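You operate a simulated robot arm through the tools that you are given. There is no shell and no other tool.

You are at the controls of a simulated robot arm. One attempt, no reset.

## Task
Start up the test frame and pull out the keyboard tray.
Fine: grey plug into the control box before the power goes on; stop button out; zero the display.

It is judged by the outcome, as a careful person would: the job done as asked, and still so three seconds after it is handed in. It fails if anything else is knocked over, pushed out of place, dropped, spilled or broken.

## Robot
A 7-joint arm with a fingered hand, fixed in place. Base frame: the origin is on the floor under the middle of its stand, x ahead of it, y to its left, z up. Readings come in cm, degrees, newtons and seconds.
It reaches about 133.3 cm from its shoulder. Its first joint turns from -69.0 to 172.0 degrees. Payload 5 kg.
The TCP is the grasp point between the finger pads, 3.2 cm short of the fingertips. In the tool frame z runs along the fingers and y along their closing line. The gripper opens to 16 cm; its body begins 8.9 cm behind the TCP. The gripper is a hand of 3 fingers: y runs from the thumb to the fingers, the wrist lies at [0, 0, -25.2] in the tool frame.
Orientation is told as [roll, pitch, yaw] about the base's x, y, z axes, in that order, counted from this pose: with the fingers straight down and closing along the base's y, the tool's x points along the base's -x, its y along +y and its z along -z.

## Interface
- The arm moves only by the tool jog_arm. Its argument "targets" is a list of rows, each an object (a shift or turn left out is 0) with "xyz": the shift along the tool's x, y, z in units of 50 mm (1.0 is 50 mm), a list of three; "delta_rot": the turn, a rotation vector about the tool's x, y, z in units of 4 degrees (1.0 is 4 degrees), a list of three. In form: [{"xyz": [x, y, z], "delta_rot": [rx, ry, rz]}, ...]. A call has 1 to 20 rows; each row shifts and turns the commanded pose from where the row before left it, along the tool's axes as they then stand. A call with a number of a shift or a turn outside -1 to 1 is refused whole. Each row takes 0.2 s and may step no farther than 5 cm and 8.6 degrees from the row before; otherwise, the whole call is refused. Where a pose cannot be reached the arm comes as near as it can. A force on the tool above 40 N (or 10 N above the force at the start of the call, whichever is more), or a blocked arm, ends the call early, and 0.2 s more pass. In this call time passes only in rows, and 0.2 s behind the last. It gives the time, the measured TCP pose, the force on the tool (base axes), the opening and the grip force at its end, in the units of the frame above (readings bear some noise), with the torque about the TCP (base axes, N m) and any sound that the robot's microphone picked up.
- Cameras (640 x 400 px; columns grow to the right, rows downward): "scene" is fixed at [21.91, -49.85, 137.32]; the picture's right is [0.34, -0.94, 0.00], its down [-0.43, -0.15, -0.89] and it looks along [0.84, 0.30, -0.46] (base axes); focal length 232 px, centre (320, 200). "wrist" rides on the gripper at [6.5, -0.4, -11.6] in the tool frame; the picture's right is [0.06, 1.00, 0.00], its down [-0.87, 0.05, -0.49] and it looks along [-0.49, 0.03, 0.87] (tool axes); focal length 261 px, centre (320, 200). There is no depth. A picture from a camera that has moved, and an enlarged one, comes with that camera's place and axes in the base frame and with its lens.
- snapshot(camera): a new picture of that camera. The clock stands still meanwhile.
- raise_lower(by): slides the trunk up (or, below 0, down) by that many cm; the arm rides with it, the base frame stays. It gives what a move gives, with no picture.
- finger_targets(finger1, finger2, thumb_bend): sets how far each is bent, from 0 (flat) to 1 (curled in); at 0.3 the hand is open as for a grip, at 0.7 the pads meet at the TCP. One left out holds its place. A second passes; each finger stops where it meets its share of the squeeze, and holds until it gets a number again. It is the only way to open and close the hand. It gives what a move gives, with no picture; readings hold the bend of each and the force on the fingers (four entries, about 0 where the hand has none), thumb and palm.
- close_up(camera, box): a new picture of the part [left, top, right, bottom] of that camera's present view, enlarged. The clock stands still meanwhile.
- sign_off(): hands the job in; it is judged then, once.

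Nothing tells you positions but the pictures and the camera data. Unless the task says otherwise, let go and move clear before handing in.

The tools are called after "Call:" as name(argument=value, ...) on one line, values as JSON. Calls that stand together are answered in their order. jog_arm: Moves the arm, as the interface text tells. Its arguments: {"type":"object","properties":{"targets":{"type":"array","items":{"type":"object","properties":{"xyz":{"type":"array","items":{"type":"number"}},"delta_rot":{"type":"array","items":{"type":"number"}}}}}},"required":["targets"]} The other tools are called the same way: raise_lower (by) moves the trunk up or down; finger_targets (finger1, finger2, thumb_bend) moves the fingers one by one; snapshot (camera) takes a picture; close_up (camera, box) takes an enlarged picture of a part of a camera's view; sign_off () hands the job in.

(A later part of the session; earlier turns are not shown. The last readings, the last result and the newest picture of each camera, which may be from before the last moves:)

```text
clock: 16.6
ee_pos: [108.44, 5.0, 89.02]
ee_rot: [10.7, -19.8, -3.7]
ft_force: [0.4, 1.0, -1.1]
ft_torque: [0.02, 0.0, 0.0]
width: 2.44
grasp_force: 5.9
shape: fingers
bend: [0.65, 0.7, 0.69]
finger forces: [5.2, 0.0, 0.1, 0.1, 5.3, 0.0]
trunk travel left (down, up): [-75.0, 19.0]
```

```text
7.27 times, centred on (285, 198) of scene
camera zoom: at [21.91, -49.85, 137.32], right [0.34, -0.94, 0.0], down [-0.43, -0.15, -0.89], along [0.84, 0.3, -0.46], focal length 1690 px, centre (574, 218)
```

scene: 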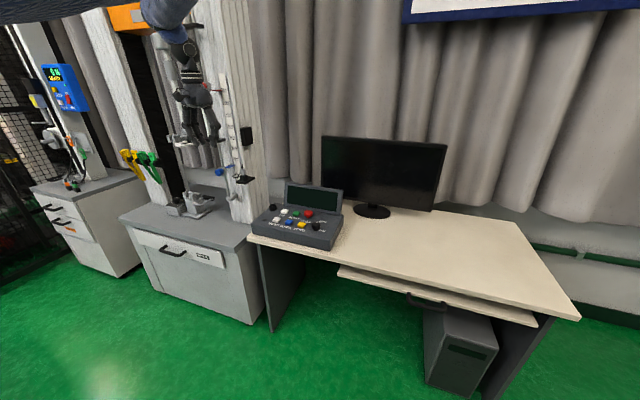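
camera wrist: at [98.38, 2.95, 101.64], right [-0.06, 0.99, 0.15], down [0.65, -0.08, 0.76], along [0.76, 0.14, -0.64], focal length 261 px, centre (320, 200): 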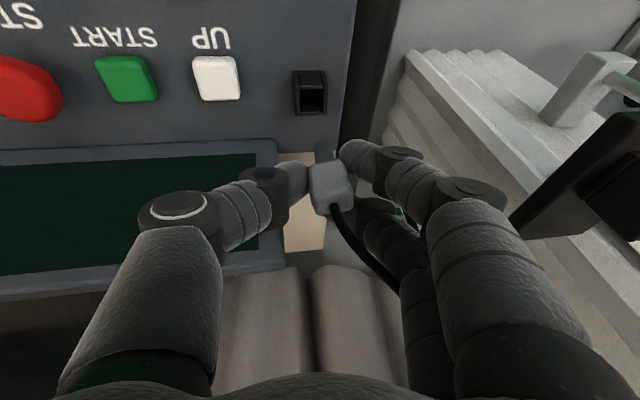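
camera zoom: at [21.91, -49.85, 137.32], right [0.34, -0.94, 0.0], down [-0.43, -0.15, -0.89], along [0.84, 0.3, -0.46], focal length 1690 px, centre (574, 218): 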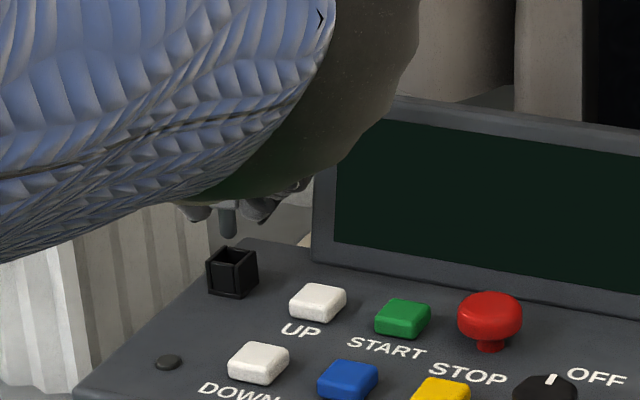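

Still aligned, with the pin about 1.3 cm above the opening. Continuing down gently into the socket.

Call:
jog_arm(targets=[{"xyz": [0.0484, -0.0297, 0.192]}, {"xyz": [0.0674, -0.0347, 0.1851]}])

Call:
close_up(camera="wrist", box=[250, 70, 380, 220])

Call:
close_up(camera="scene", box=[250, 170, 320, 225])

```text
clock: 17.2
ee_pos: [108.57, 4.94, 87.09]
ee_rot: [10.8, -19.7, -3.6]
ft_force: [-0.1, 0.0, 0.7]
ft_torque: [0.01, -0.01, -0.03]
width: 2.45
grasp_force: 5.3
shape: fingers
bend: [0.65, 0.7, 0.69]
finger forces: [5.2, 0.0, 0.0, 0.0, 5.3, 0.0]
trunk travel left (down, up): [-75.0, 19.0]
```

```text
2.67 times, centred on (315, 145) of wrist
camera zoom: at [98.34, 2.91, 95.67], right [-0.06, 0.99, 0.15], down [0.65, -0.08, 0.76], along [0.76, 0.14, -0.64], focal length 695 px, centre (333, 347)
```

zoom: 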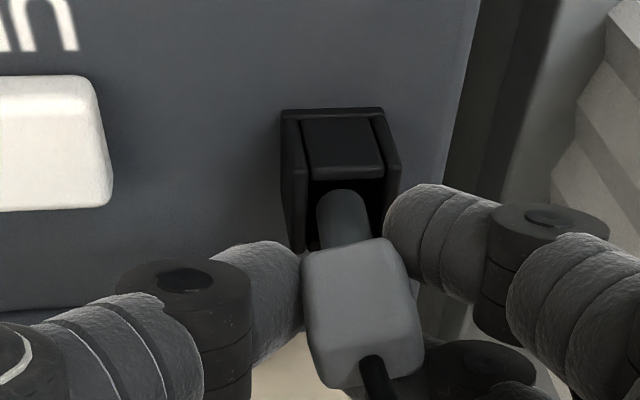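

```text
7.27 times, centred on (285, 198) of scene
camera zoom: at [21.91, -49.85, 137.32], right [0.34, -0.94, 0.0], down [-0.43, -0.15, -0.89], along [0.84, 0.3, -0.46], focal length 1690 px, centre (574, 218)
```

zoom: 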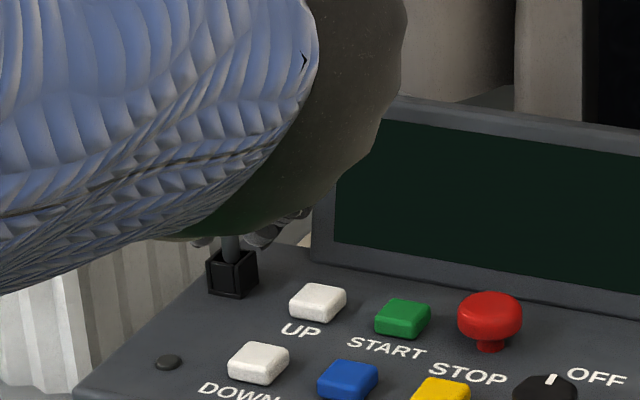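

The pin has entered the socket with no contact force. Continuing down to seat it.

Call:
jog_arm(targets=[{"xyz": [0.0337, -0.0174, 0.0926]}, {"xyz": [0.0337, -0.0174, 0.0926]}, {"xyz": [0.0337, -0.0174, 0.0926]}])

Call:
close_up(camera="wrist", box=[250, 70, 380, 220])

Call:
close_up(camera="scene", box=[250, 170, 320, 225])

```text
clock: 18.0
ee_pos: [108.52, 5.07, 85.84]
ee_rot: [10.7, -19.8, -3.7]
ft_force: [-0.2, 1.7, 10.1]
ft_torque: [0.31, 0.04, -0.04]
width: 2.43
grasp_force: 11.1
shape: fingers
bend: [0.67, 0.7, 0.69]
finger forces: [16.2, 0.0, 0.0, 0.0, 5.6, 0.0]
trunk travel left (down, up): [-75.0, 19.0]
```

```text
2.67 times, centred on (315, 145) of wrist
camera zoom: at [98.29, 2.95, 94.41], right [-0.06, 0.99, 0.15], down [0.65, -0.08, 0.76], along [0.76, 0.14, -0.63], focal length 695 px, centre (333, 347)
```

zoom: 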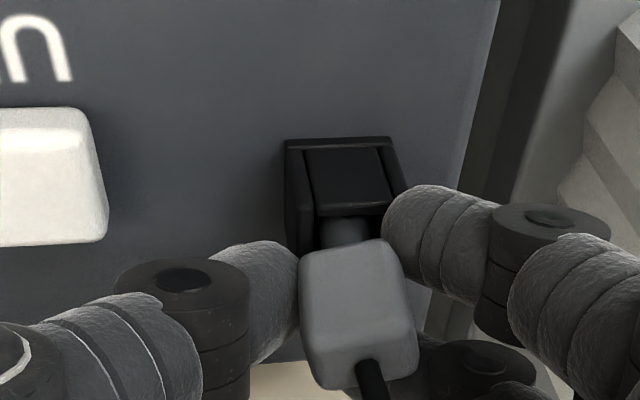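

```text
7.27 times, centred on (285, 198) of scene
camera zoom: at [21.91, -49.85, 137.32], right [0.34, -0.94, 0.0], down [-0.43, -0.15, -0.89], along [0.84, 0.3, -0.46], focal length 1690 px, centre (574, 218)
```

zoom: 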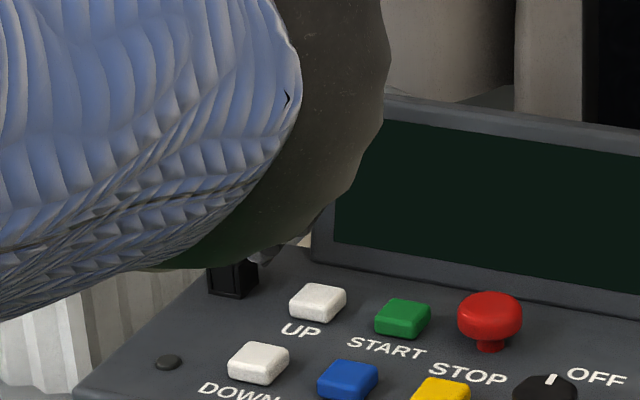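

Finger 1 is touching the socket wall, and the plug is nearly fully in. I'll let go here and look at how it is seated.

Call:
finger_targets(finger1=0.6, finger2=0.6, thumb_bend=0.6)

Call:
close_up(camera="wrist", box=[250, 70, 380, 220])

```text
clock: 19.0
ee_pos: [108.43, 4.94, 85.59]
ee_rot: [10.5, -19.7, -3.7]
ft_force: [-0.4, 0.5, 0.5]
ft_torque: [0.05, 0.02, 0.0]
width: 4.68
grasp_force: 0.1
shape: fingers
bend: [0.6, 0.6, 0.6]
finger forces: [0.1, 0.0, 0.0, 0.1, 0.0, 0.0]
trunk travel left (down, up): [-75.0, 19.0]
```

```text
2.67 times, centred on (315, 145) of wrist
camera zoom: at [98.31, 2.9, 94.2], right [-0.06, 0.99, 0.15], down [0.65, -0.08, 0.76], along [0.76, 0.14, -0.64], focal length 695 px, centre (333, 347)
```

zoom: 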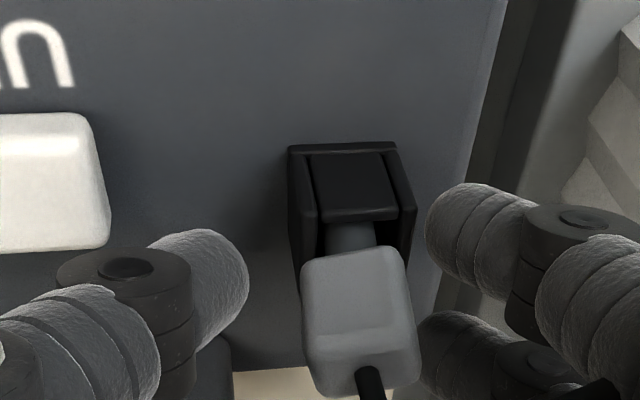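

The plug is standing straight in the socket but still looks about 4 mm proud of full depth. I'll back off upward, undo the hand roll, and come back to push it home.

Call:
jog_arm(targets=[{"xyz": [-0.1684, 0.0868, -0.463]}, {"xyz": [-0.1684, 0.0868, -0.463]}, {"delta_rot": [0.783, 0, -0.285]}, {"delta_rot": [0.783, 0, -0.285]}, {"delta_rot": [0.783, 0, -0.285]}, {"xyz": [0.064, 0.22, -0.023]}])

Call:
snapshot(camera="wrist")

Call:
close_up(camera="wrist", box=[250, 70, 380, 220])

Call:
close_up(camera="scene", box=[250, 170, 320, 225])

```text
clock: 20.4
ee_pos: [108.25, 6.03, 90.57]
ee_rot: [0.1, -20.0, 0.1]
ft_force: [-0.5, -1.1, -0.6]
ft_torque: [-0.01, -0.05, -0.01]
width: 4.69
grasp_force: 0.0
shape: fingers
bend: [0.6, 0.6, 0.6]
finger forces: [0.1, 0.0, 0.0, 0.0, 0.1, 0.0]
trunk travel left (down, up): [-75.0, 19.0]
```

```text
taken
camera wrist: at [98.07, 5.49, 99.43], right [-0.06, 1.0, -0.02], down [0.65, 0.05, 0.76], along [0.76, 0.03, -0.65], focal length 261 px, centre (320, 200)
```

wrist: 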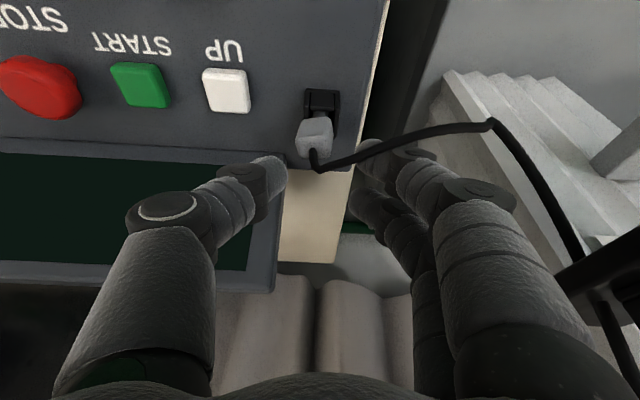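

```text
2.67 times, centred on (315, 145) of wrist
camera zoom: at [98.07, 5.49, 99.43], right [-0.06, 1.0, -0.02], down [0.65, 0.05, 0.76], along [0.76, 0.03, -0.65], focal length 695 px, centre (333, 347)
```

zoom: 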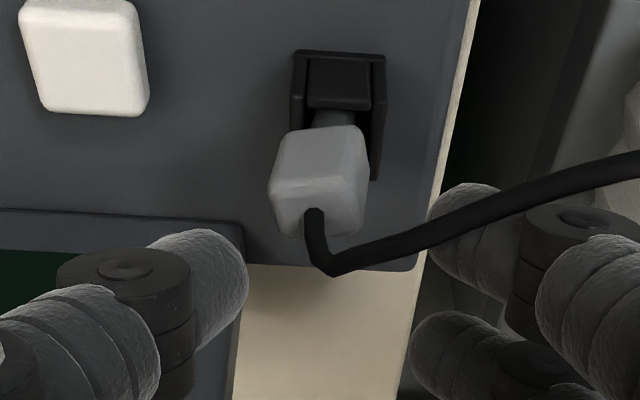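

```text
7.27 times, centred on (285, 198) of scene
camera zoom: at [21.91, -49.85, 137.32], right [0.34, -0.94, 0.0], down [-0.43, -0.15, -0.89], along [0.84, 0.3, -0.46], focal length 1690 px, centre (574, 218)
```

zoom: 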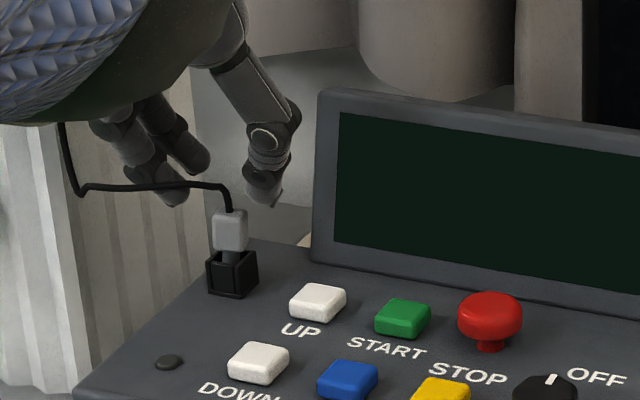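

Call:
close_up(camera="scene", box=[260, 190, 300, 220])

Call:
close_up(camera="wrist", box=[290, 75, 360, 175])

```text
13.33 times, centred on (280, 205) of scene
camera zoom: at [21.91, -49.85, 137.32], right [0.34, -0.94, 0.0], down [-0.43, -0.15, -0.89], along [0.84, 0.3, -0.46], focal length 3098 px, centre (853, 133)
```

zoom: 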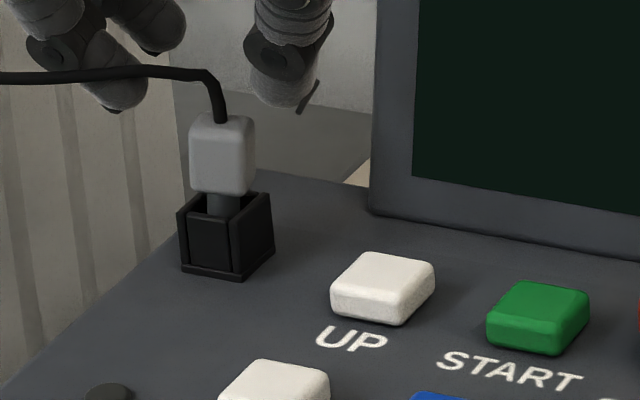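

```text
4.00 times, centred on (325, 125) of wrist
camera zoom: at [98.07, 5.49, 99.43], right [-0.06, 1.0, -0.02], down [0.65, 0.05, 0.76], along [0.76, 0.03, -0.65], focal length 1043 px, centre (300, 500)
```

zoom: 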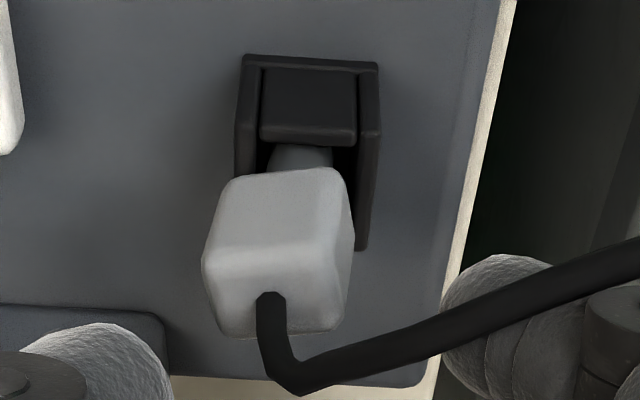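

The plug is in to about the right depth but leans slightly. I'll regrip it upright and press it firmly home.

Call:
jog_arm(targets=[{"xyz": [0.157, 0, 0.4]}, {"xyz": [0.157, 0, 0.4]}])

Call:
finger_targets(finger1=0.7, finger2=0.7, thumb_bend=0.7)

Call:
close_up(camera="wrist", box=[250, 90, 400, 240])

Call:
close_up(camera="scene", box=[260, 190, 300, 220])

```text
clock: 21.0
ee_pos: [108.3, 6.09, 86.47]
ee_rot: [-0.1, -20.0, 0.1]
ft_force: [0.4, -0.9, 0.0]
ft_torque: [-0.03, 0.01, -0.02]
width: 4.67
grasp_force: 0.1
shape: fingers
bend: [0.6, 0.6, 0.6]
finger forces: [0.1, 0.0, 0.0, 0.0, 0.0, 0.1]
trunk travel left (down, up): [-75.0, 19.0]
```

```text
clock: 22.0
ee_pos: [108.28, 5.92, 86.32]
ee_rot: [0.1, -19.9, 0.0]
ft_force: [0.1, -0.2, 0.1]
ft_torque: [-0.02, 0.01, 0.02]
width: 2.52
grasp_force: 6.1
shape: fingers
bend: [0.66, 0.7, 0.68]
finger forces: [6.1, 0.1, 0.0, 0.1, 6.1, 0.1]
trunk travel left (down, up): [-75.0, 19.0]
```

```text
2.67 times, centred on (325, 165) of wrist
camera zoom: at [98.06, 5.54, 95.14], right [-0.06, 1.0, -0.02], down [0.65, 0.05, 0.76], along [0.76, 0.03, -0.65], focal length 695 px, centre (307, 293)
```

zoom: 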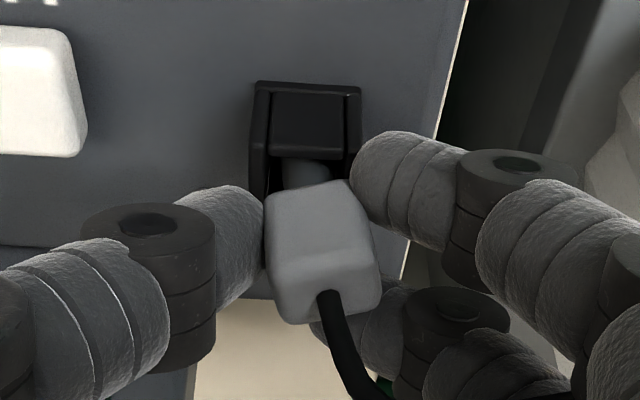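

```text
13.33 times, centred on (280, 205) of scene
camera zoom: at [21.91, -49.85, 137.32], right [0.34, -0.94, 0.0], down [-0.43, -0.15, -0.89], along [0.84, 0.3, -0.46], focal length 3098 px, centre (853, 133)
```

zoom: 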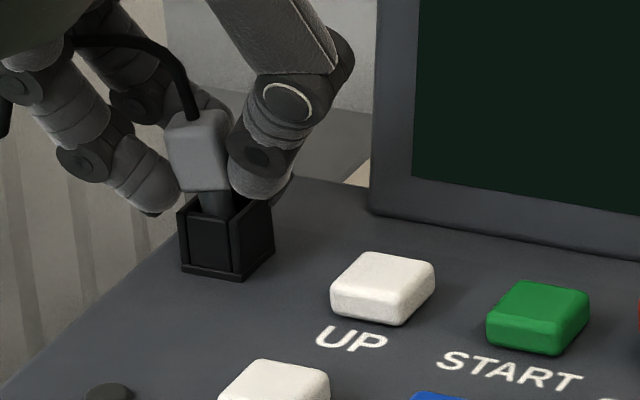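

The tilted hand makes the plug lean. I'll release, rise, set the hand vertical so all three fingertips meet the plug at the same height, and then press straight down.

Call:
finger_targets(finger1=0.58, finger2=0.58, thumb_bend=0.58)

Call:
jog_arm(targets=[{"xyz": [-0.171, 0, -0.47]}, {"xyz": [-0.171, 0, -0.47]}, {"delta_rot": [0, 1, 0]}, {"delta_rot": [0, 1, 0]}, {"delta_rot": [0, 1, 0]}, {"delta_rot": [0, 1, 0]}, {"delta_rot": [0, 1, 0]}, {"xyz": [-0.15, 0, 0]}])

Call:
snapshot(camera="wrist")

Call:
close_up(camera="scene", box=[240, 160, 320, 220])

```text
clock: 23.0
ee_pos: [108.24, 6.11, 86.38]
ee_rot: [0.0, -20.0, 0.0]
ft_force: [-1.1, 0.5, -0.1]
ft_torque: [-0.04, 0.02, -0.03]
width: 5.82
grasp_force: 0.0
shape: fingers
bend: [0.57, 0.57, 0.57]
finger forces: [0.1, 0.0, 0.0, 0.1, 0.1, 0.0]
trunk travel left (down, up): [-75.0, 19.0]
```

```text
clock: 24.8
ee_pos: [110.35, 6.79, 91.85]
ee_rot: [-0.2, -6.3, 0.2]
ft_force: [0.1, -0.3, -0.9]
ft_torque: [0.0, 0.02, -0.04]
width: 5.88
grasp_force: 0.1
shape: fingers
bend: [0.57, 0.57, 0.57]
finger forces: [0.0, 0.0, 0.0, 0.1, 0.0, 0.0]
out of reach, approached as far as the arm can: row 5, 6
trunk travel left (down, up): [-75.0, 19.0]
```

```text
taken
camera wrist: at [102.44, 6.21, 102.78], right [-0.07, 1.0, -0.01], down [0.81, 0.06, 0.59], along [0.58, 0.03, -0.81], focal length 261 px, centre (320, 200)
```

wrist: 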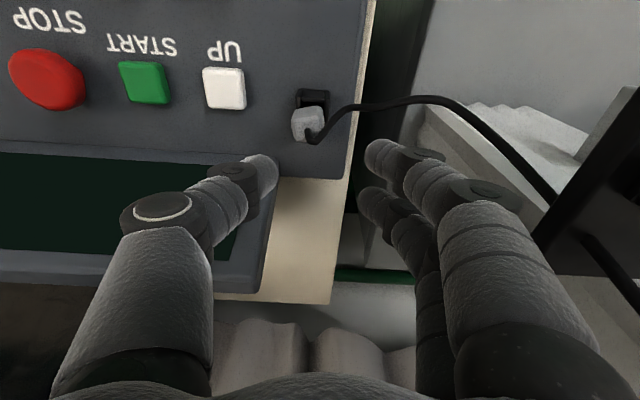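

```text
6.67 times, centred on (280, 190) of scene
camera zoom: at [21.91, -49.85, 137.32], right [0.34, -0.94, 0.0], down [-0.43, -0.15, -0.89], along [0.84, 0.3, -0.46], focal length 1549 px, centre (587, 267)
```

zoom: 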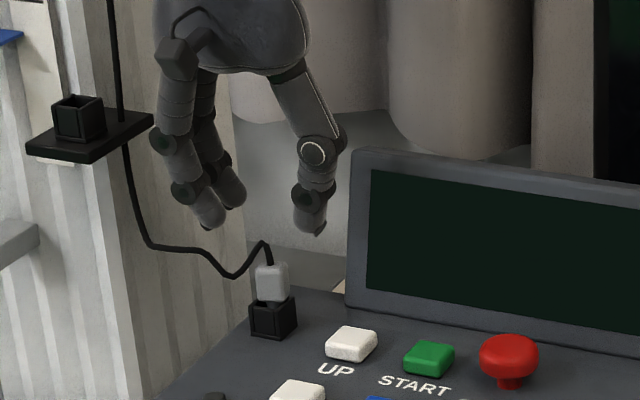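

The vertical pose is just out of reach at this trunk height. Let me see how the plug sits now.

Call:
close_up(camera="scene", box=[260, 190, 300, 220])

Call:
close_up(camera="wrist", box=[270, 70, 360, 160])

```text
13.33 times, centred on (280, 205) of scene
camera zoom: at [21.91, -49.85, 137.32], right [0.34, -0.94, 0.0], down [-0.43, -0.15, -0.89], along [0.84, 0.3, -0.46], focal length 3098 px, centre (853, 133)
```

zoom: 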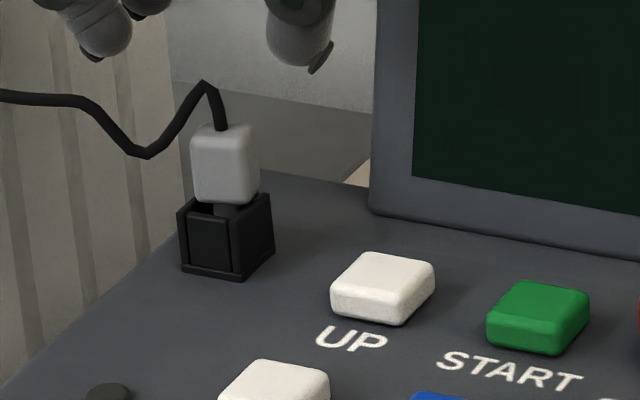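

```text
4.44 times, centred on (315, 115) of wrist
camera zoom: at [102.44, 6.21, 102.78], right [-0.07, 1.0, -0.01], down [0.81, 0.06, 0.59], along [0.58, 0.03, -0.81], focal length 1158 px, centre (342, 578)
```

zoom: 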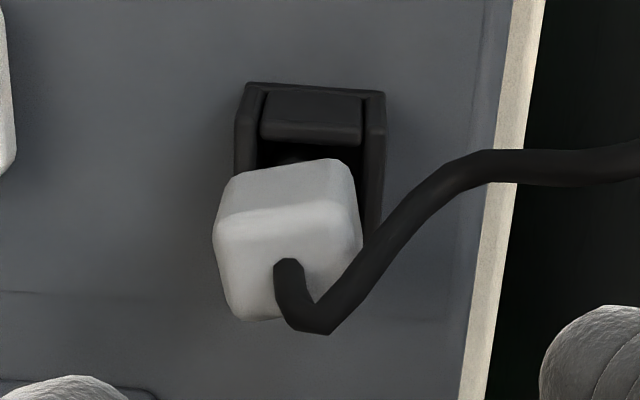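

The plug has dropped deeper now but still leans a little. To get a proper vertical grip I'll raise the arm, then lower the trunk, so reach is comfortable here and for the rest of the job.

Call:
jog_arm(targets=[{"xyz": [0.1, 0, -0.82]}, {"xyz": [0.139, -0.023, -0.82]}, {"xyz": [0.139, -0.023, -0.82]}, {"xyz": [0.139, -0.023, -0.82]}, {"xyz": [0.139, -0.023, -0.82]}, {"xyz": [0.139, -0.023, -0.82]}, {"xyz": [0.139, -0.023, -0.82]}])

Call:
snapshot(camera="scene")

```text
clock: 26.4
ee_pos: [105.66, 5.83, 111.71]
ee_rot: [-0.3, -6.3, 0.3]
ft_force: [-0.2, 0.6, -0.5]
ft_torque: [-0.03, 0.03, 0.0]
width: 5.87
grasp_force: 0.1
shape: fingers
bend: [0.57, 0.57, 0.57]
finger forces: [0.0, 0.0, 0.1, 0.0, 0.0, 0.0]
out of reach, approached as far as the arm can: row 5, 6, 7
trunk travel left (down, up): [-75.0, 19.0]
```

```text
taken
```

scene: 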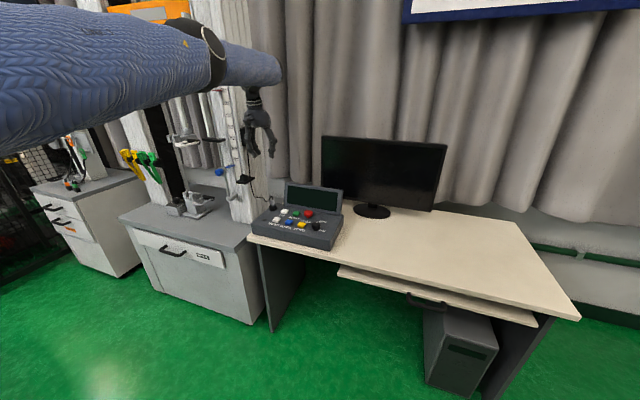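

The shoulder is at about 102 cm, so the trunk height is fine; a nearly vertical hand (8° lean) should just reach. Going back over the plug that way.

Call:
jog_arm(targets=[{"delta_rot": [0.05, -0.42, -0.05]}, {"xyz": [0, 0, 0.83]}, {"xyz": [0, 0, 0.83]}, {"xyz": [0, 0, 0.83]}, {"xyz": [0, 0, 0.83]}, {"xyz": [0, 0, 0.83]}])

Call:
snapshot(camera="wrist")

Call:
close_up(camera="wrist", box=[250, 70, 390, 220])

Call:
close_up(camera="scene", box=[240, 160, 320, 220])

```text
clock: 27.8
ee_pos: [108.91, 5.77, 91.05]
ee_rot: [-0.4, -8.3, 0.5]
ft_force: [-0.5, -0.2, 0.6]
ft_torque: [-0.01, 0.0, 0.0]
width: 5.93
grasp_force: 0.0
shape: fingers
bend: [0.57, 0.57, 0.57]
finger forces: [0.1, 0.1, 0.0, 0.0, 0.1, 0.0]
trunk travel left (down, up): [-75.0, 19.0]
```

```text
taken
camera wrist: at [100.58, 5.14, 101.73], right [-0.07, 1.0, -0.02], down [0.79, 0.07, 0.61], along [0.61, 0.03, -0.79], focal length 261 px, centre (320, 200)
```

wrist: 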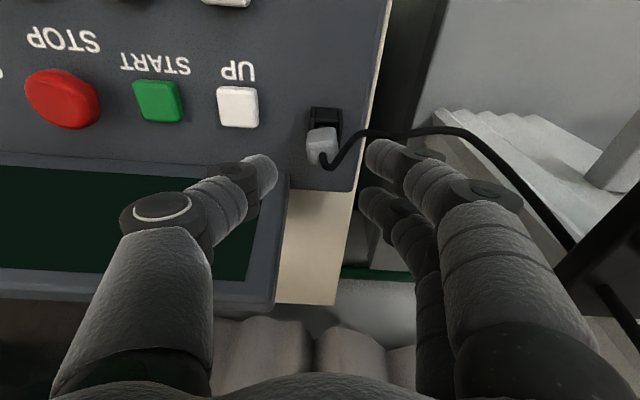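

```text
2.67 times, centred on (320, 145) of wrist
camera zoom: at [100.58, 5.14, 101.73], right [-0.07, 1.0, -0.02], down [0.79, 0.07, 0.61], along [0.61, 0.03, -0.79], focal length 695 px, centre (320, 347)
```

zoom: 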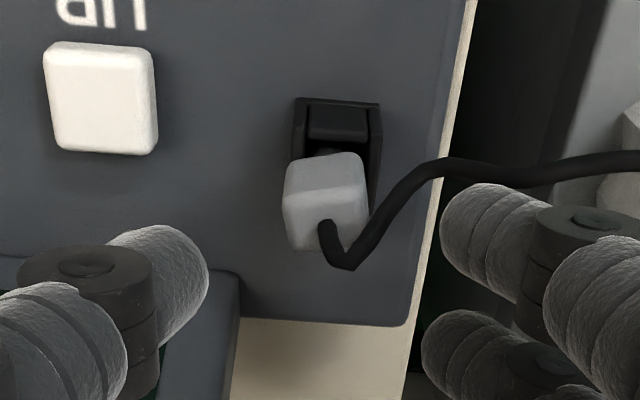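

```text
6.67 times, centred on (280, 190) of scene
camera zoom: at [21.91, -49.85, 137.32], right [0.34, -0.94, 0.0], down [-0.43, -0.15, -0.89], along [0.84, 0.3, -0.46], focal length 1549 px, centre (587, 267)
```

zoom: 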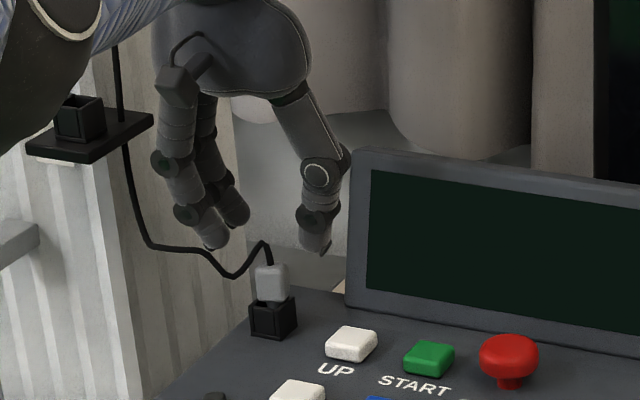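

Call:
jog_arm(targets=[{"xyz": [0.079, 0.02, 0.484]}, {"xyz": [0.079, 0.02, 0.484]}])

Call:
finger_targets(finger1=0.7, finger2=0.7, thumb_bend=0.7)

Call:
close_up(camera="wrist", box=[250, 90, 400, 240])

Call:
close_up(camera="scene", box=[260, 190, 300, 220])

```text
clock: 28.4
ee_pos: [108.43, 5.82, 86.2]
ee_rot: [-0.4, -8.2, 0.6]
ft_force: [-0.9, 0.1, 0.2]
ft_torque: [-0.03, 0.02, -0.01]
width: 5.93
grasp_force: 0.0
shape: fingers
bend: [0.57, 0.57, 0.57]
finger forces: [0.1, 0.1, 0.0, 0.0, 0.0, 0.0]
trunk travel left (down, up): [-75.0, 19.0]
```

```text
clock: 29.4
ee_pos: [108.43, 5.73, 86.09]
ee_rot: [-0.4, -8.3, 0.6]
ft_force: [0.4, 1.4, -0.8]
ft_torque: [0.03, 0.0, 0.01]
width: 2.42
grasp_force: 7.9
shape: fingers
bend: [0.67, 0.66, 0.68]
finger forces: [3.9, 5.2, 0.0, 0.0, 7.3, 0.0]
trunk travel left (down, up): [-75.0, 19.0]
```

```text
2.67 times, centred on (325, 165) of wrist
camera zoom: at [100.26, 5.18, 96.77], right [-0.07, 1.0, -0.02], down [0.79, 0.07, 0.61], along [0.61, 0.03, -0.79], focal length 695 px, centre (307, 293)
```

zoom: 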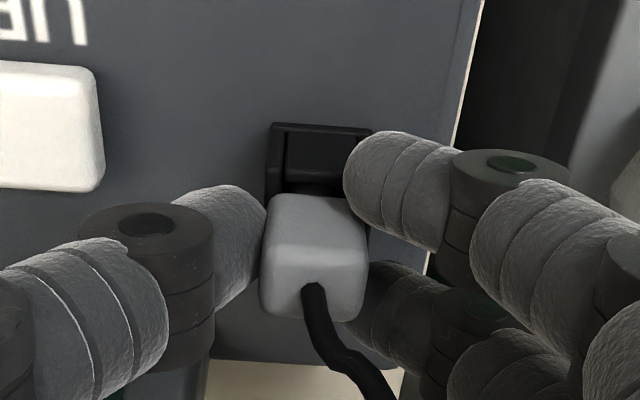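

```text
13.33 times, centred on (280, 205) of scene
camera zoom: at [21.91, -49.85, 137.32], right [0.34, -0.94, 0.0], down [-0.43, -0.15, -0.89], along [0.84, 0.3, -0.46], focal length 3098 px, centre (853, 133)
```

zoom: 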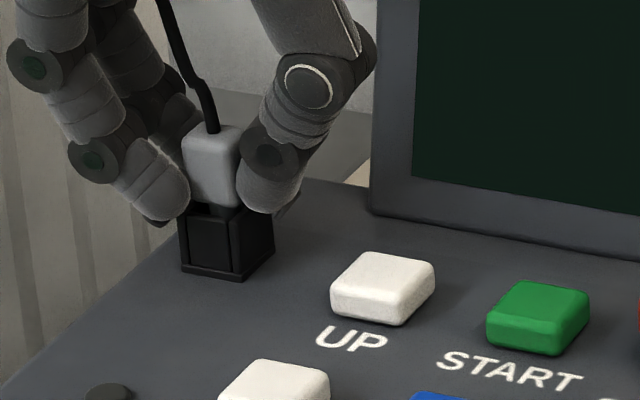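

Now it's a proper three-point grip and the plug is upright. Pressing straight down a few millimetres.

Call:
jog_arm(targets=[{"xyz": [0.0144, 0, 0.099]}, {"xyz": [0.0087, 0, 0.059]}])

Call:
close_up(camera="wrist", box=[250, 90, 400, 240])

Call:
close_up(camera="scene", box=[260, 190, 300, 220])

```text
clock: 30.0
ee_pos: [108.57, 5.84, 85.92]
ee_rot: [-0.4, -8.6, 0.7]
ft_force: [0.8, 4.4, 27.3]
ft_torque: [0.38, 0.04, -0.05]
width: 2.36
grasp_force: 19.1
shape: fingers
bend: [0.7, 0.67, 0.69]
finger forces: [20.6, 6.8, 0.0, 0.0, 10.4, 0.0]
trunk travel left (down, up): [-75.0, 19.0]
```

```text
2.67 times, centred on (325, 165) of wrist
camera zoom: at [100.22, 5.3, 96.5], right [-0.07, 1.0, -0.02], down [0.79, 0.07, 0.62], along [0.61, 0.03, -0.79], focal length 695 px, centre (307, 293)
```

zoom: 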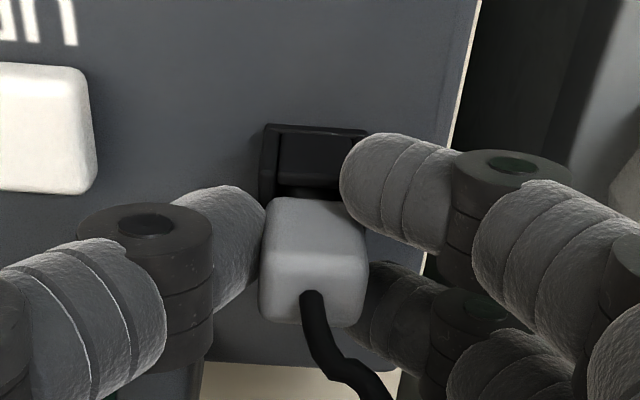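

```text
13.33 times, centred on (280, 205) of scene
camera zoom: at [21.91, -49.85, 137.32], right [0.34, -0.94, 0.0], down [-0.43, -0.15, -0.89], along [0.84, 0.3, -0.46], focal length 3098 px, centre (853, 133)
```

zoom: 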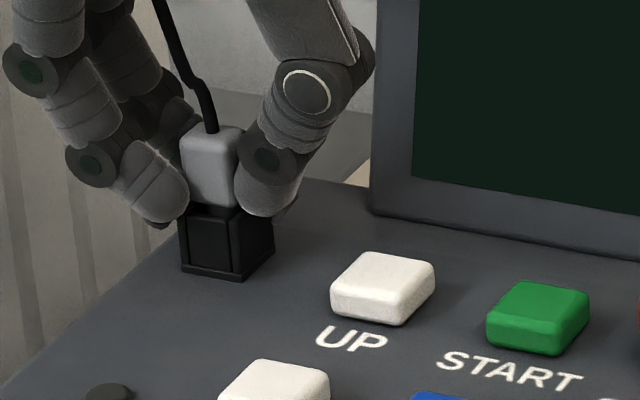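

The plug is fully home with its body down on the socket rim. Relieving the pressure and letting go.

Call:
jog_arm(targets=[{"xyz": [-0.009, 0, -0.06]}])

Call:
finger_targets(finger1=0.6, finger2=0.6, thumb_bend=0.6)

Call:
jog_arm(targets=[{"xyz": [-0.087, 0, -0.59]}, {"xyz": [-0.087, 0, -0.59]}])

Call:
close_up(camera="wrist", box=[250, 70, 390, 220])

Call:
close_up(camera="scene", box=[260, 190, 300, 220])

```text
clock: 30.4
ee_pos: [108.48, 5.96, 85.87]
ee_rot: [-0.5, -8.3, 0.5]
ft_force: [0.9, 5.3, 25.1]
ft_torque: [0.36, -0.02, -0.01]
width: 2.4
grasp_force: 17.2
shape: fingers
bend: [0.7, 0.67, 0.69]
finger forces: [17.1, 7.8, 0.0, 0.0, 9.2, 0.1]
trunk travel left (down, up): [-75.0, 19.0]
```

```text
clock: 31.4
ee_pos: [108.42, 5.75, 85.67]
ee_rot: [-0.4, -8.2, 0.5]
ft_force: [-0.5, -0.2, -0.3]
ft_torque: [0.02, -0.01, 0.0]
width: 4.69
grasp_force: 0.0
shape: fingers
bend: [0.6, 0.6, 0.6]
finger forces: [0.1, 0.0, 0.0, 0.0, 0.0, 0.0]
trunk travel left (down, up): [-75.0, 19.0]
```

```text
clock: 32.0
ee_pos: [108.47, 5.94, 91.48]
ee_rot: [-0.6, -8.2, 0.6]
ft_force: [-0.6, 0.2, 0.2]
ft_torque: [-0.01, -0.02, 0.01]
width: 4.69
grasp_force: 0.1
shape: fingers
bend: [0.6, 0.6, 0.6]
finger forces: [0.1, 0.0, 0.1, 0.0, 0.0, 0.1]
trunk travel left (down, up): [-75.0, 19.0]
```

```text
2.67 times, centred on (320, 145) of wrist
camera zoom: at [100.25, 5.4, 102.16], right [-0.07, 1.0, -0.02], down [0.79, 0.07, 0.61], along [0.61, 0.03, -0.79], focal length 695 px, centre (320, 347)
```

zoom: 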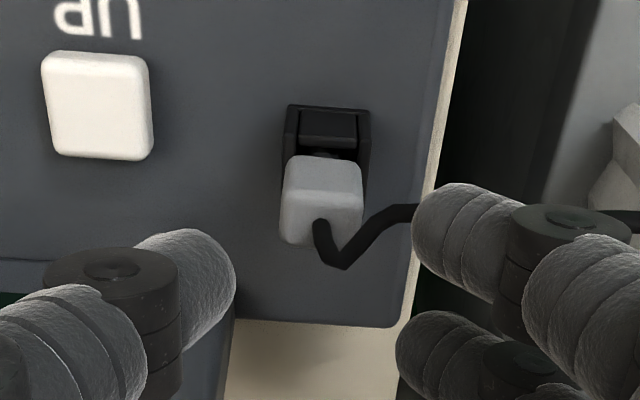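

```text
13.33 times, centred on (280, 205) of scene
camera zoom: at [21.91, -49.85, 137.32], right [0.34, -0.94, 0.0], down [-0.43, -0.15, -0.89], along [0.84, 0.3, -0.46], focal length 3098 px, centre (853, 133)
```

zoom: 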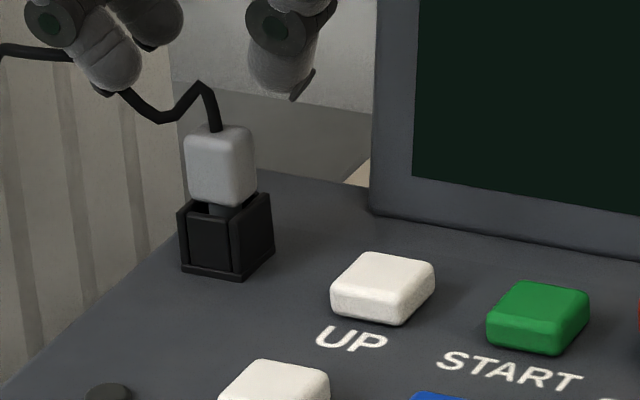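

The plug is seated upright. Now a close look at the stop button and the knob.

Call:
close_up(camera="scene", box=[290, 195, 340, 235])

Call:
snapshot(camera="wrist")

```text
10.00 times, centred on (315, 215) of scene
camera zoom: at [21.91, -49.85, 137.32], right [0.34, -0.94, 0.0], down [-0.43, -0.15, -0.89], along [0.84, 0.3, -0.46], focal length 2324 px, centre (370, 50)
```

zoom: 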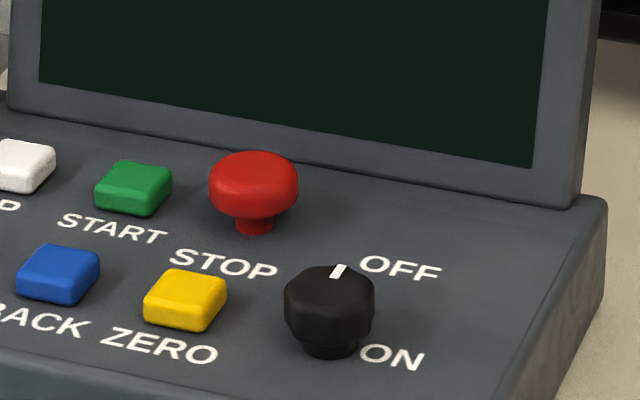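

```text
taken
camera wrist: at [100.25, 5.4, 102.16], right [-0.07, 1.0, -0.02], down [0.79, 0.07, 0.61], along [0.61, 0.03, -0.79], focal length 261 px, centre (320, 200)
```

wrist: 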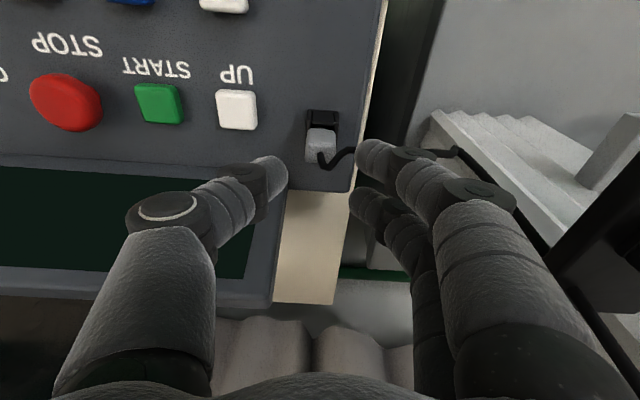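

The stop button stands proud on its stem, so it looks out already, and I'll confirm that later. Next is the power knob near (99.7, -20.2), so I'll move above it with the hand vertical.

Call:
jog_arm(targets=[{"xyz": [0.15, 0, -0.83]}, {"xyz": [0.15, 0, -0.83]}, {"xyz": [0.15, 0, -0.83]}, {"delta_rot": [-0.05, 0.69, 0.05]}, {"delta_rot": [-0.05, 0.69, 0.05]}, {"delta_rot": [-0.05, 0.69, 0.05]}, {"xyz": [0.163, -0.87, 0.247]}, {"xyz": [0.163, -0.87, 0.247]}, {"xyz": [0.163, -0.87, 0.247]}, {"xyz": [0.163, -0.87, 0.247]}, {"xyz": [0.163, -0.87, 0.247]}, {"xyz": [0.163, -0.87, 0.247]}])

Call:
snapshot(camera="wrist")

Call:
snapshot(camera="scene")

```text
clock: 34.6
ee_pos: [104.74, -19.39, 94.84]
ee_rot: [0.2, 0.1, 0.1]
ft_force: [-0.3, 0.5, 0.5]
ft_torque: [0.01, 0.01, 0.02]
width: 4.74
grasp_force: 0.0
shape: fingers
bend: [0.6, 0.6, 0.6]
finger forces: [0.0, 0.0, 0.1, 0.1, 0.0, 0.0]
out of reach, approached as far as the arm can: row 8, 9, 10, 11, 12
trunk travel left (down, up): [-75.0, 19.0]
```

```text
taken
camera wrist: at [98.07, -20.06, 106.5], right [-0.06, 1.0, 0.01], down [0.87, 0.05, 0.49], along [0.49, 0.04, -0.87], focal length 261 px, centre (320, 200)
```

wrist: 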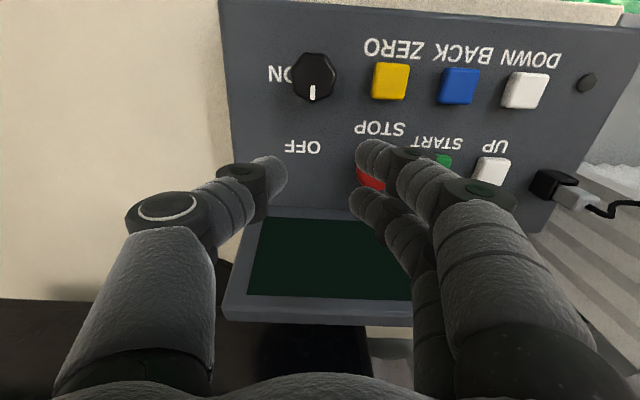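

```text
taken
```

scene: 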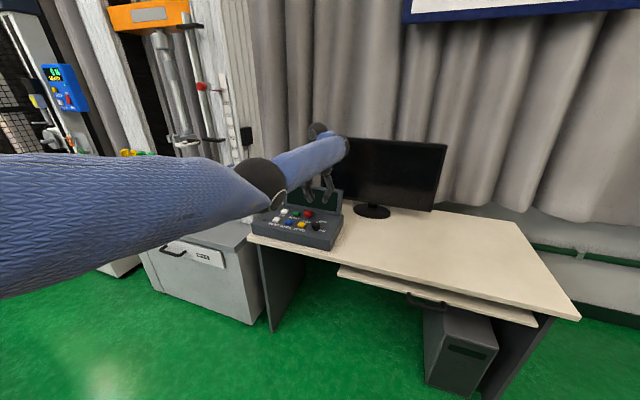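

The knob is at about (99.65, -20.3), pointing toward OFF, with ON to its -y side. Moving directly above it with the fingers a bit wider.

Call:
jog_arm(targets=[{"xyz": [0.5, -0.064, 0]}, {"xyz": [0.492, -0.064, 0.49]}])

Call:
finger_targets(finger1=0.54, finger2=0.54, thumb_bend=0.54)

Call:
snapshot(camera="wrist")

Call:
close_up(camera="scene", box=[280, 160, 360, 240])

```text
clock: 35.2
ee_pos: [103.14, -19.84, 91.12]
ee_rot: [0.2, 0.0, -0.1]
ft_force: [0.3, -0.2, 0.0]
ft_torque: [0.0, 0.03, -0.02]
width: 4.77
grasp_force: 0.1
shape: fingers
bend: [0.6, 0.6, 0.6]
finger forces: [0.0, 0.0, 0.0, 0.1, 0.0, 0.0]
out of reach, approached as far as the arm can: row 1, 2
trunk travel left (down, up): [-75.0, 19.0]
```

```text
clock: 36.2
ee_pos: [103.16, -19.75, 91.02]
ee_rot: [0.3, 0.2, -0.1]
ft_force: [-0.1, -1.2, -0.3]
ft_torque: [0.0, 0.0, 0.01]
width: 7.05
grasp_force: 0.1
shape: fingers
bend: [0.54, 0.54, 0.54]
finger forces: [0.0, 0.0, 0.0, 0.0, 0.0, 0.0]
trunk travel left (down, up): [-75.0, 19.0]
```

```text
taken
camera wrist: at [96.61, -20.38, 102.81], right [-0.06, 1.0, 0.0], down [0.87, 0.05, 0.49], along [0.49, 0.03, -0.87], focal length 261 px, centre (320, 200)
```

wrist: 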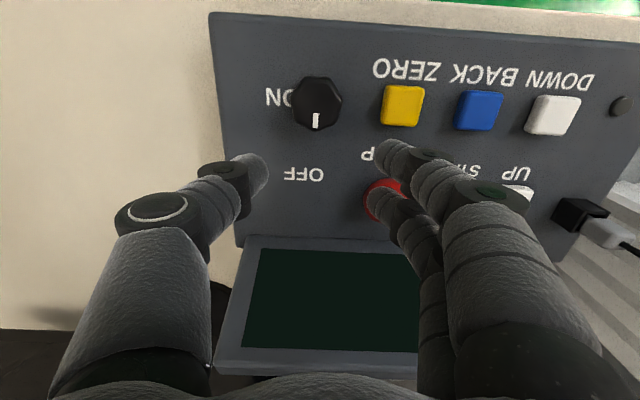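

```text
5.00 times, centred on (320, 200) of scene
camera zoom: at [21.91, -49.85, 137.32], right [0.34, -0.94, 0.0], down [-0.43, -0.15, -0.89], along [0.84, 0.3, -0.46], focal length 1162 px, centre (320, 200)
```

zoom: 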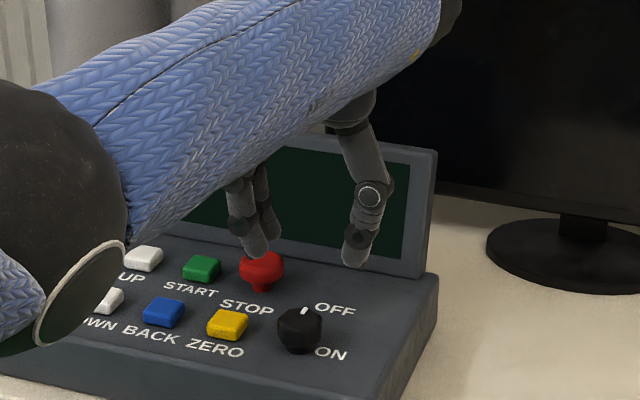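

The arm's posture, not distance, is limiting me: the forearm slopes up to the wrist. Raising the trunk should let the hand hang vertically more easily.

Call:
raise_lower(by=18)

Call:
snapshot(camera="scene")

```text
clock: 38.2
ee_pos: [103.23, -19.81, 109.12]
ee_rot: [0.2, 0.1, -0.1]
ft_force: [-0.8, 0.2, -0.6]
ft_torque: [-0.01, -0.01, 0.01]
width: 7.04
grasp_force: 0.1
shape: fingers
bend: [0.54, 0.54, 0.54]
finger forces: [0.1, 0.1, 0.0, 0.0, 0.0, 0.0]
trunk travel left (down, up): [-93.0, 1.0]
```

```text
taken
```

scene: 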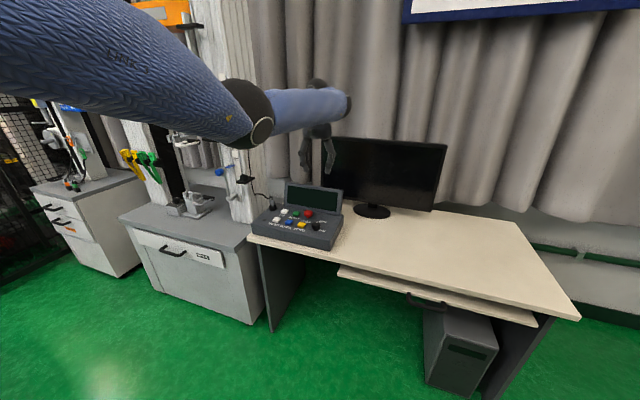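

Now I'll move the hand over the knob from here and check that it tracks.

Call:
jog_arm(targets=[{"xyz": [0.36, -0.05, 0.5]}, {"xyz": [0.36, -0.05, 0.7]}, {"xyz": [0, 0, 0.8]}, {"xyz": [0, 0, 0.8]}])

Call:
snapshot(camera="wrist")

Call:
close_up(camera="scene", box=[260, 140, 380, 240])

```text
clock: 39.2
ee_pos: [99.67, -20.16, 94.99]
ee_rot: [0.2, -0.1, 0.0]
ft_force: [-0.9, -0.3, 0.4]
ft_torque: [-0.02, 0.04, 0.01]
width: 7.09
grasp_force: 0.0
shape: fingers
bend: [0.54, 0.54, 0.54]
finger forces: [0.0, 0.0, 0.1, 0.0, 0.1, 0.0]
trunk travel left (down, up): [-93.0, 1.0]
```

```text
taken
camera wrist: at [93.1, -20.79, 106.65], right [-0.06, 1.0, 0.0], down [0.87, 0.05, 0.49], along [0.49, 0.03, -0.87], focal length 261 px, centre (320, 200)
```

wrist: 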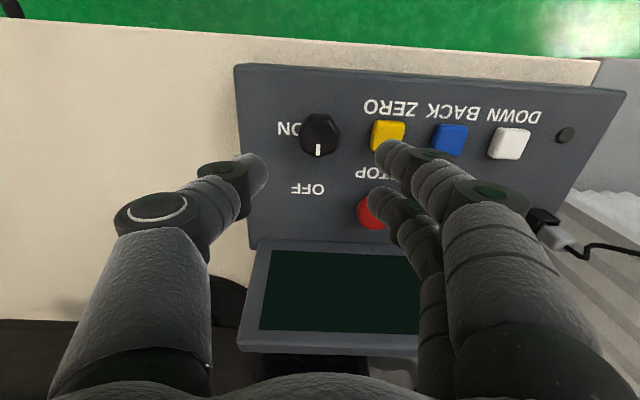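

```text
4.00 times, centred on (320, 190) of scene
camera zoom: at [21.91, -49.85, 137.32], right [0.34, -0.94, 0.0], down [-0.43, -0.15, -0.89], along [0.84, 0.3, -0.46], focal length 929 px, centre (320, 240)
```

zoom: 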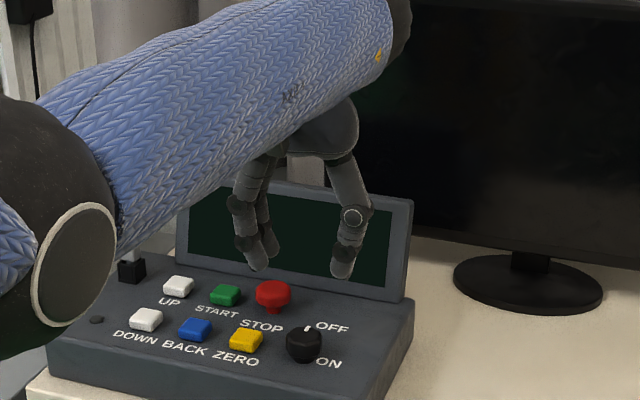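

Call:
close_up(camera="wrist", box=[260, 90, 380, 210])

```text
3.33 times, centred on (320, 150) of wrist
camera zoom: at [93.1, -20.79, 106.65], right [-0.06, 1.0, 0.0], down [0.87, 0.05, 0.49], along [0.49, 0.03, -0.87], focal length 869 px, centre (320, 367)
```

zoom: 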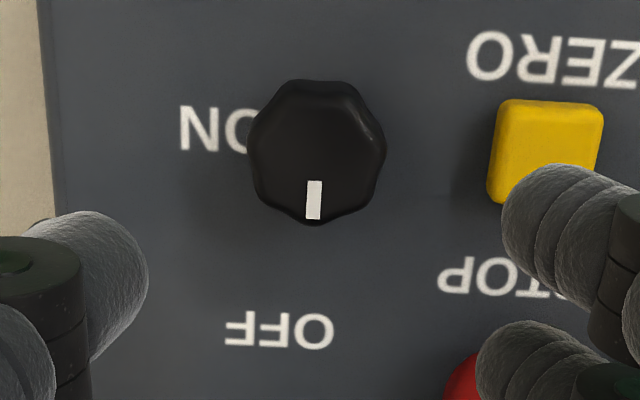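

Knob centre is at about (99.7, -20.4). Descending so the fingertips straddle it.

Call:
jog_arm(targets=[{"xyz": [0, 0, 0.723]}, {"xyz": [0, 0, 0.723]}, {"xyz": [0.01, 0, 0.5]}])

Call:
close_up(camera="wrist", box=[230, 90, 430, 240])

Call:
close_up(camera="scene", box=[280, 180, 350, 240])

```text
clock: 40.0
ee_pos: [99.73, -20.15, 85.43]
ee_rot: [0.2, 0.0, 0.0]
ft_force: [0.0, 0.3, 1.2]
ft_torque: [0.01, 0.01, 0.02]
width: 7.09
grasp_force: 0.1
shape: fingers
bend: [0.54, 0.54, 0.54]
finger forces: [0.1, 0.0, 0.1, 0.0, 0.0, 0.0]
trunk travel left (down, up): [-93.0, 1.0]
```

```text
2.67 times, centred on (330, 165) of wrist
camera zoom: at [93.09, -20.65, 97.09], right [-0.06, 1.0, 0.0], down [0.87, 0.05, 0.49], along [0.49, 0.03, -0.87], focal length 695 px, centre (293, 293)
```

zoom: 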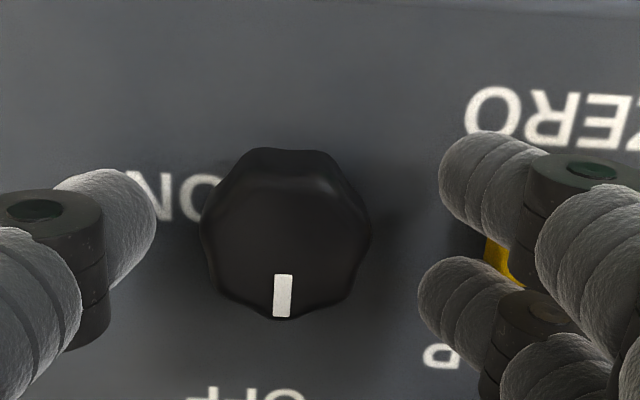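

```text
6.67 times, centred on (315, 210) of scene
camera zoom: at [21.91, -49.85, 137.32], right [0.34, -0.94, 0.0], down [-0.43, -0.15, -0.89], along [0.84, 0.3, -0.46], focal length 1549 px, centre (353, 133)
```

zoom: 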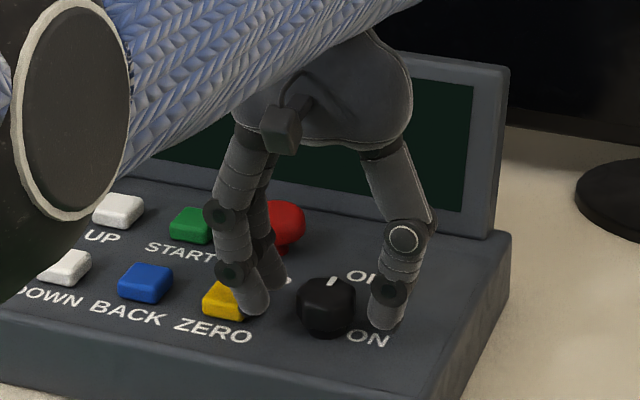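

Call:
jog_arm(targets=[{"xyz": [-0.02, -0.02, 0.15]}, {"xyz": [0, 0, 0.15]}])

Call:
finger_targets(finger1=0.68, finger2=0.68, thumb_bend=0.68)

Call:
close_up(camera="wrist", box=[230, 90, 430, 240])

Call:
close_up(camera="scene", box=[280, 180, 350, 240])

```text
clock: 40.6
ee_pos: [99.65, -20.2, 84.1]
ee_rot: [0.2, -0.1, -0.1]
ft_force: [1.6, -1.4, 6.9]
ft_torque: [-0.25, -0.06, 0.1]
width: 7.05
grasp_force: 4.3
shape: fingers
bend: [0.54, 0.54, 0.54]
finger forces: [0.7, 0.9, 0.0, 0.1, 6.2, 0.1]
trunk travel left (down, up): [-93.0, 1.0]
```

```text
clock: 41.6
ee_pos: [99.56, -20.27, 83.73]
ee_rot: [0.2, 0.1, -0.1]
ft_force: [-3.5, -2.9, -2.1]
ft_torque: [-0.06, 0.1, 0.01]
width: 3.69
grasp_force: 11.4
shape: fingers
bend: [0.64, 0.63, 0.64]
finger forces: [4.2, 6.0, 0.1, 0.0, 12.6, 0.1]
trunk travel left (down, up): [-93.0, 1.0]
```

```text
2.67 times, centred on (330, 165) of wrist
camera zoom: at [93.05, -20.83, 95.56], right [-0.06, 1.0, 0.0], down [0.87, 0.05, 0.49], along [0.49, 0.03, -0.87], focal length 695 px, centre (293, 293)
```

zoom: 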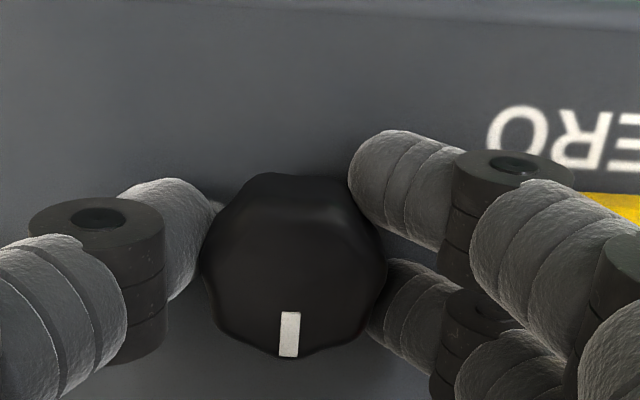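

```text
6.67 times, centred on (315, 210) of scene
camera zoom: at [21.91, -49.85, 137.32], right [0.34, -0.94, 0.0], down [-0.43, -0.15, -0.89], along [0.84, 0.3, -0.46], focal length 1549 px, centre (353, 133)
```

zoom: 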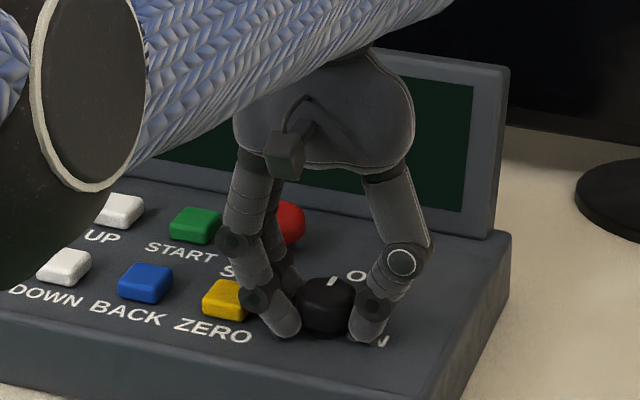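

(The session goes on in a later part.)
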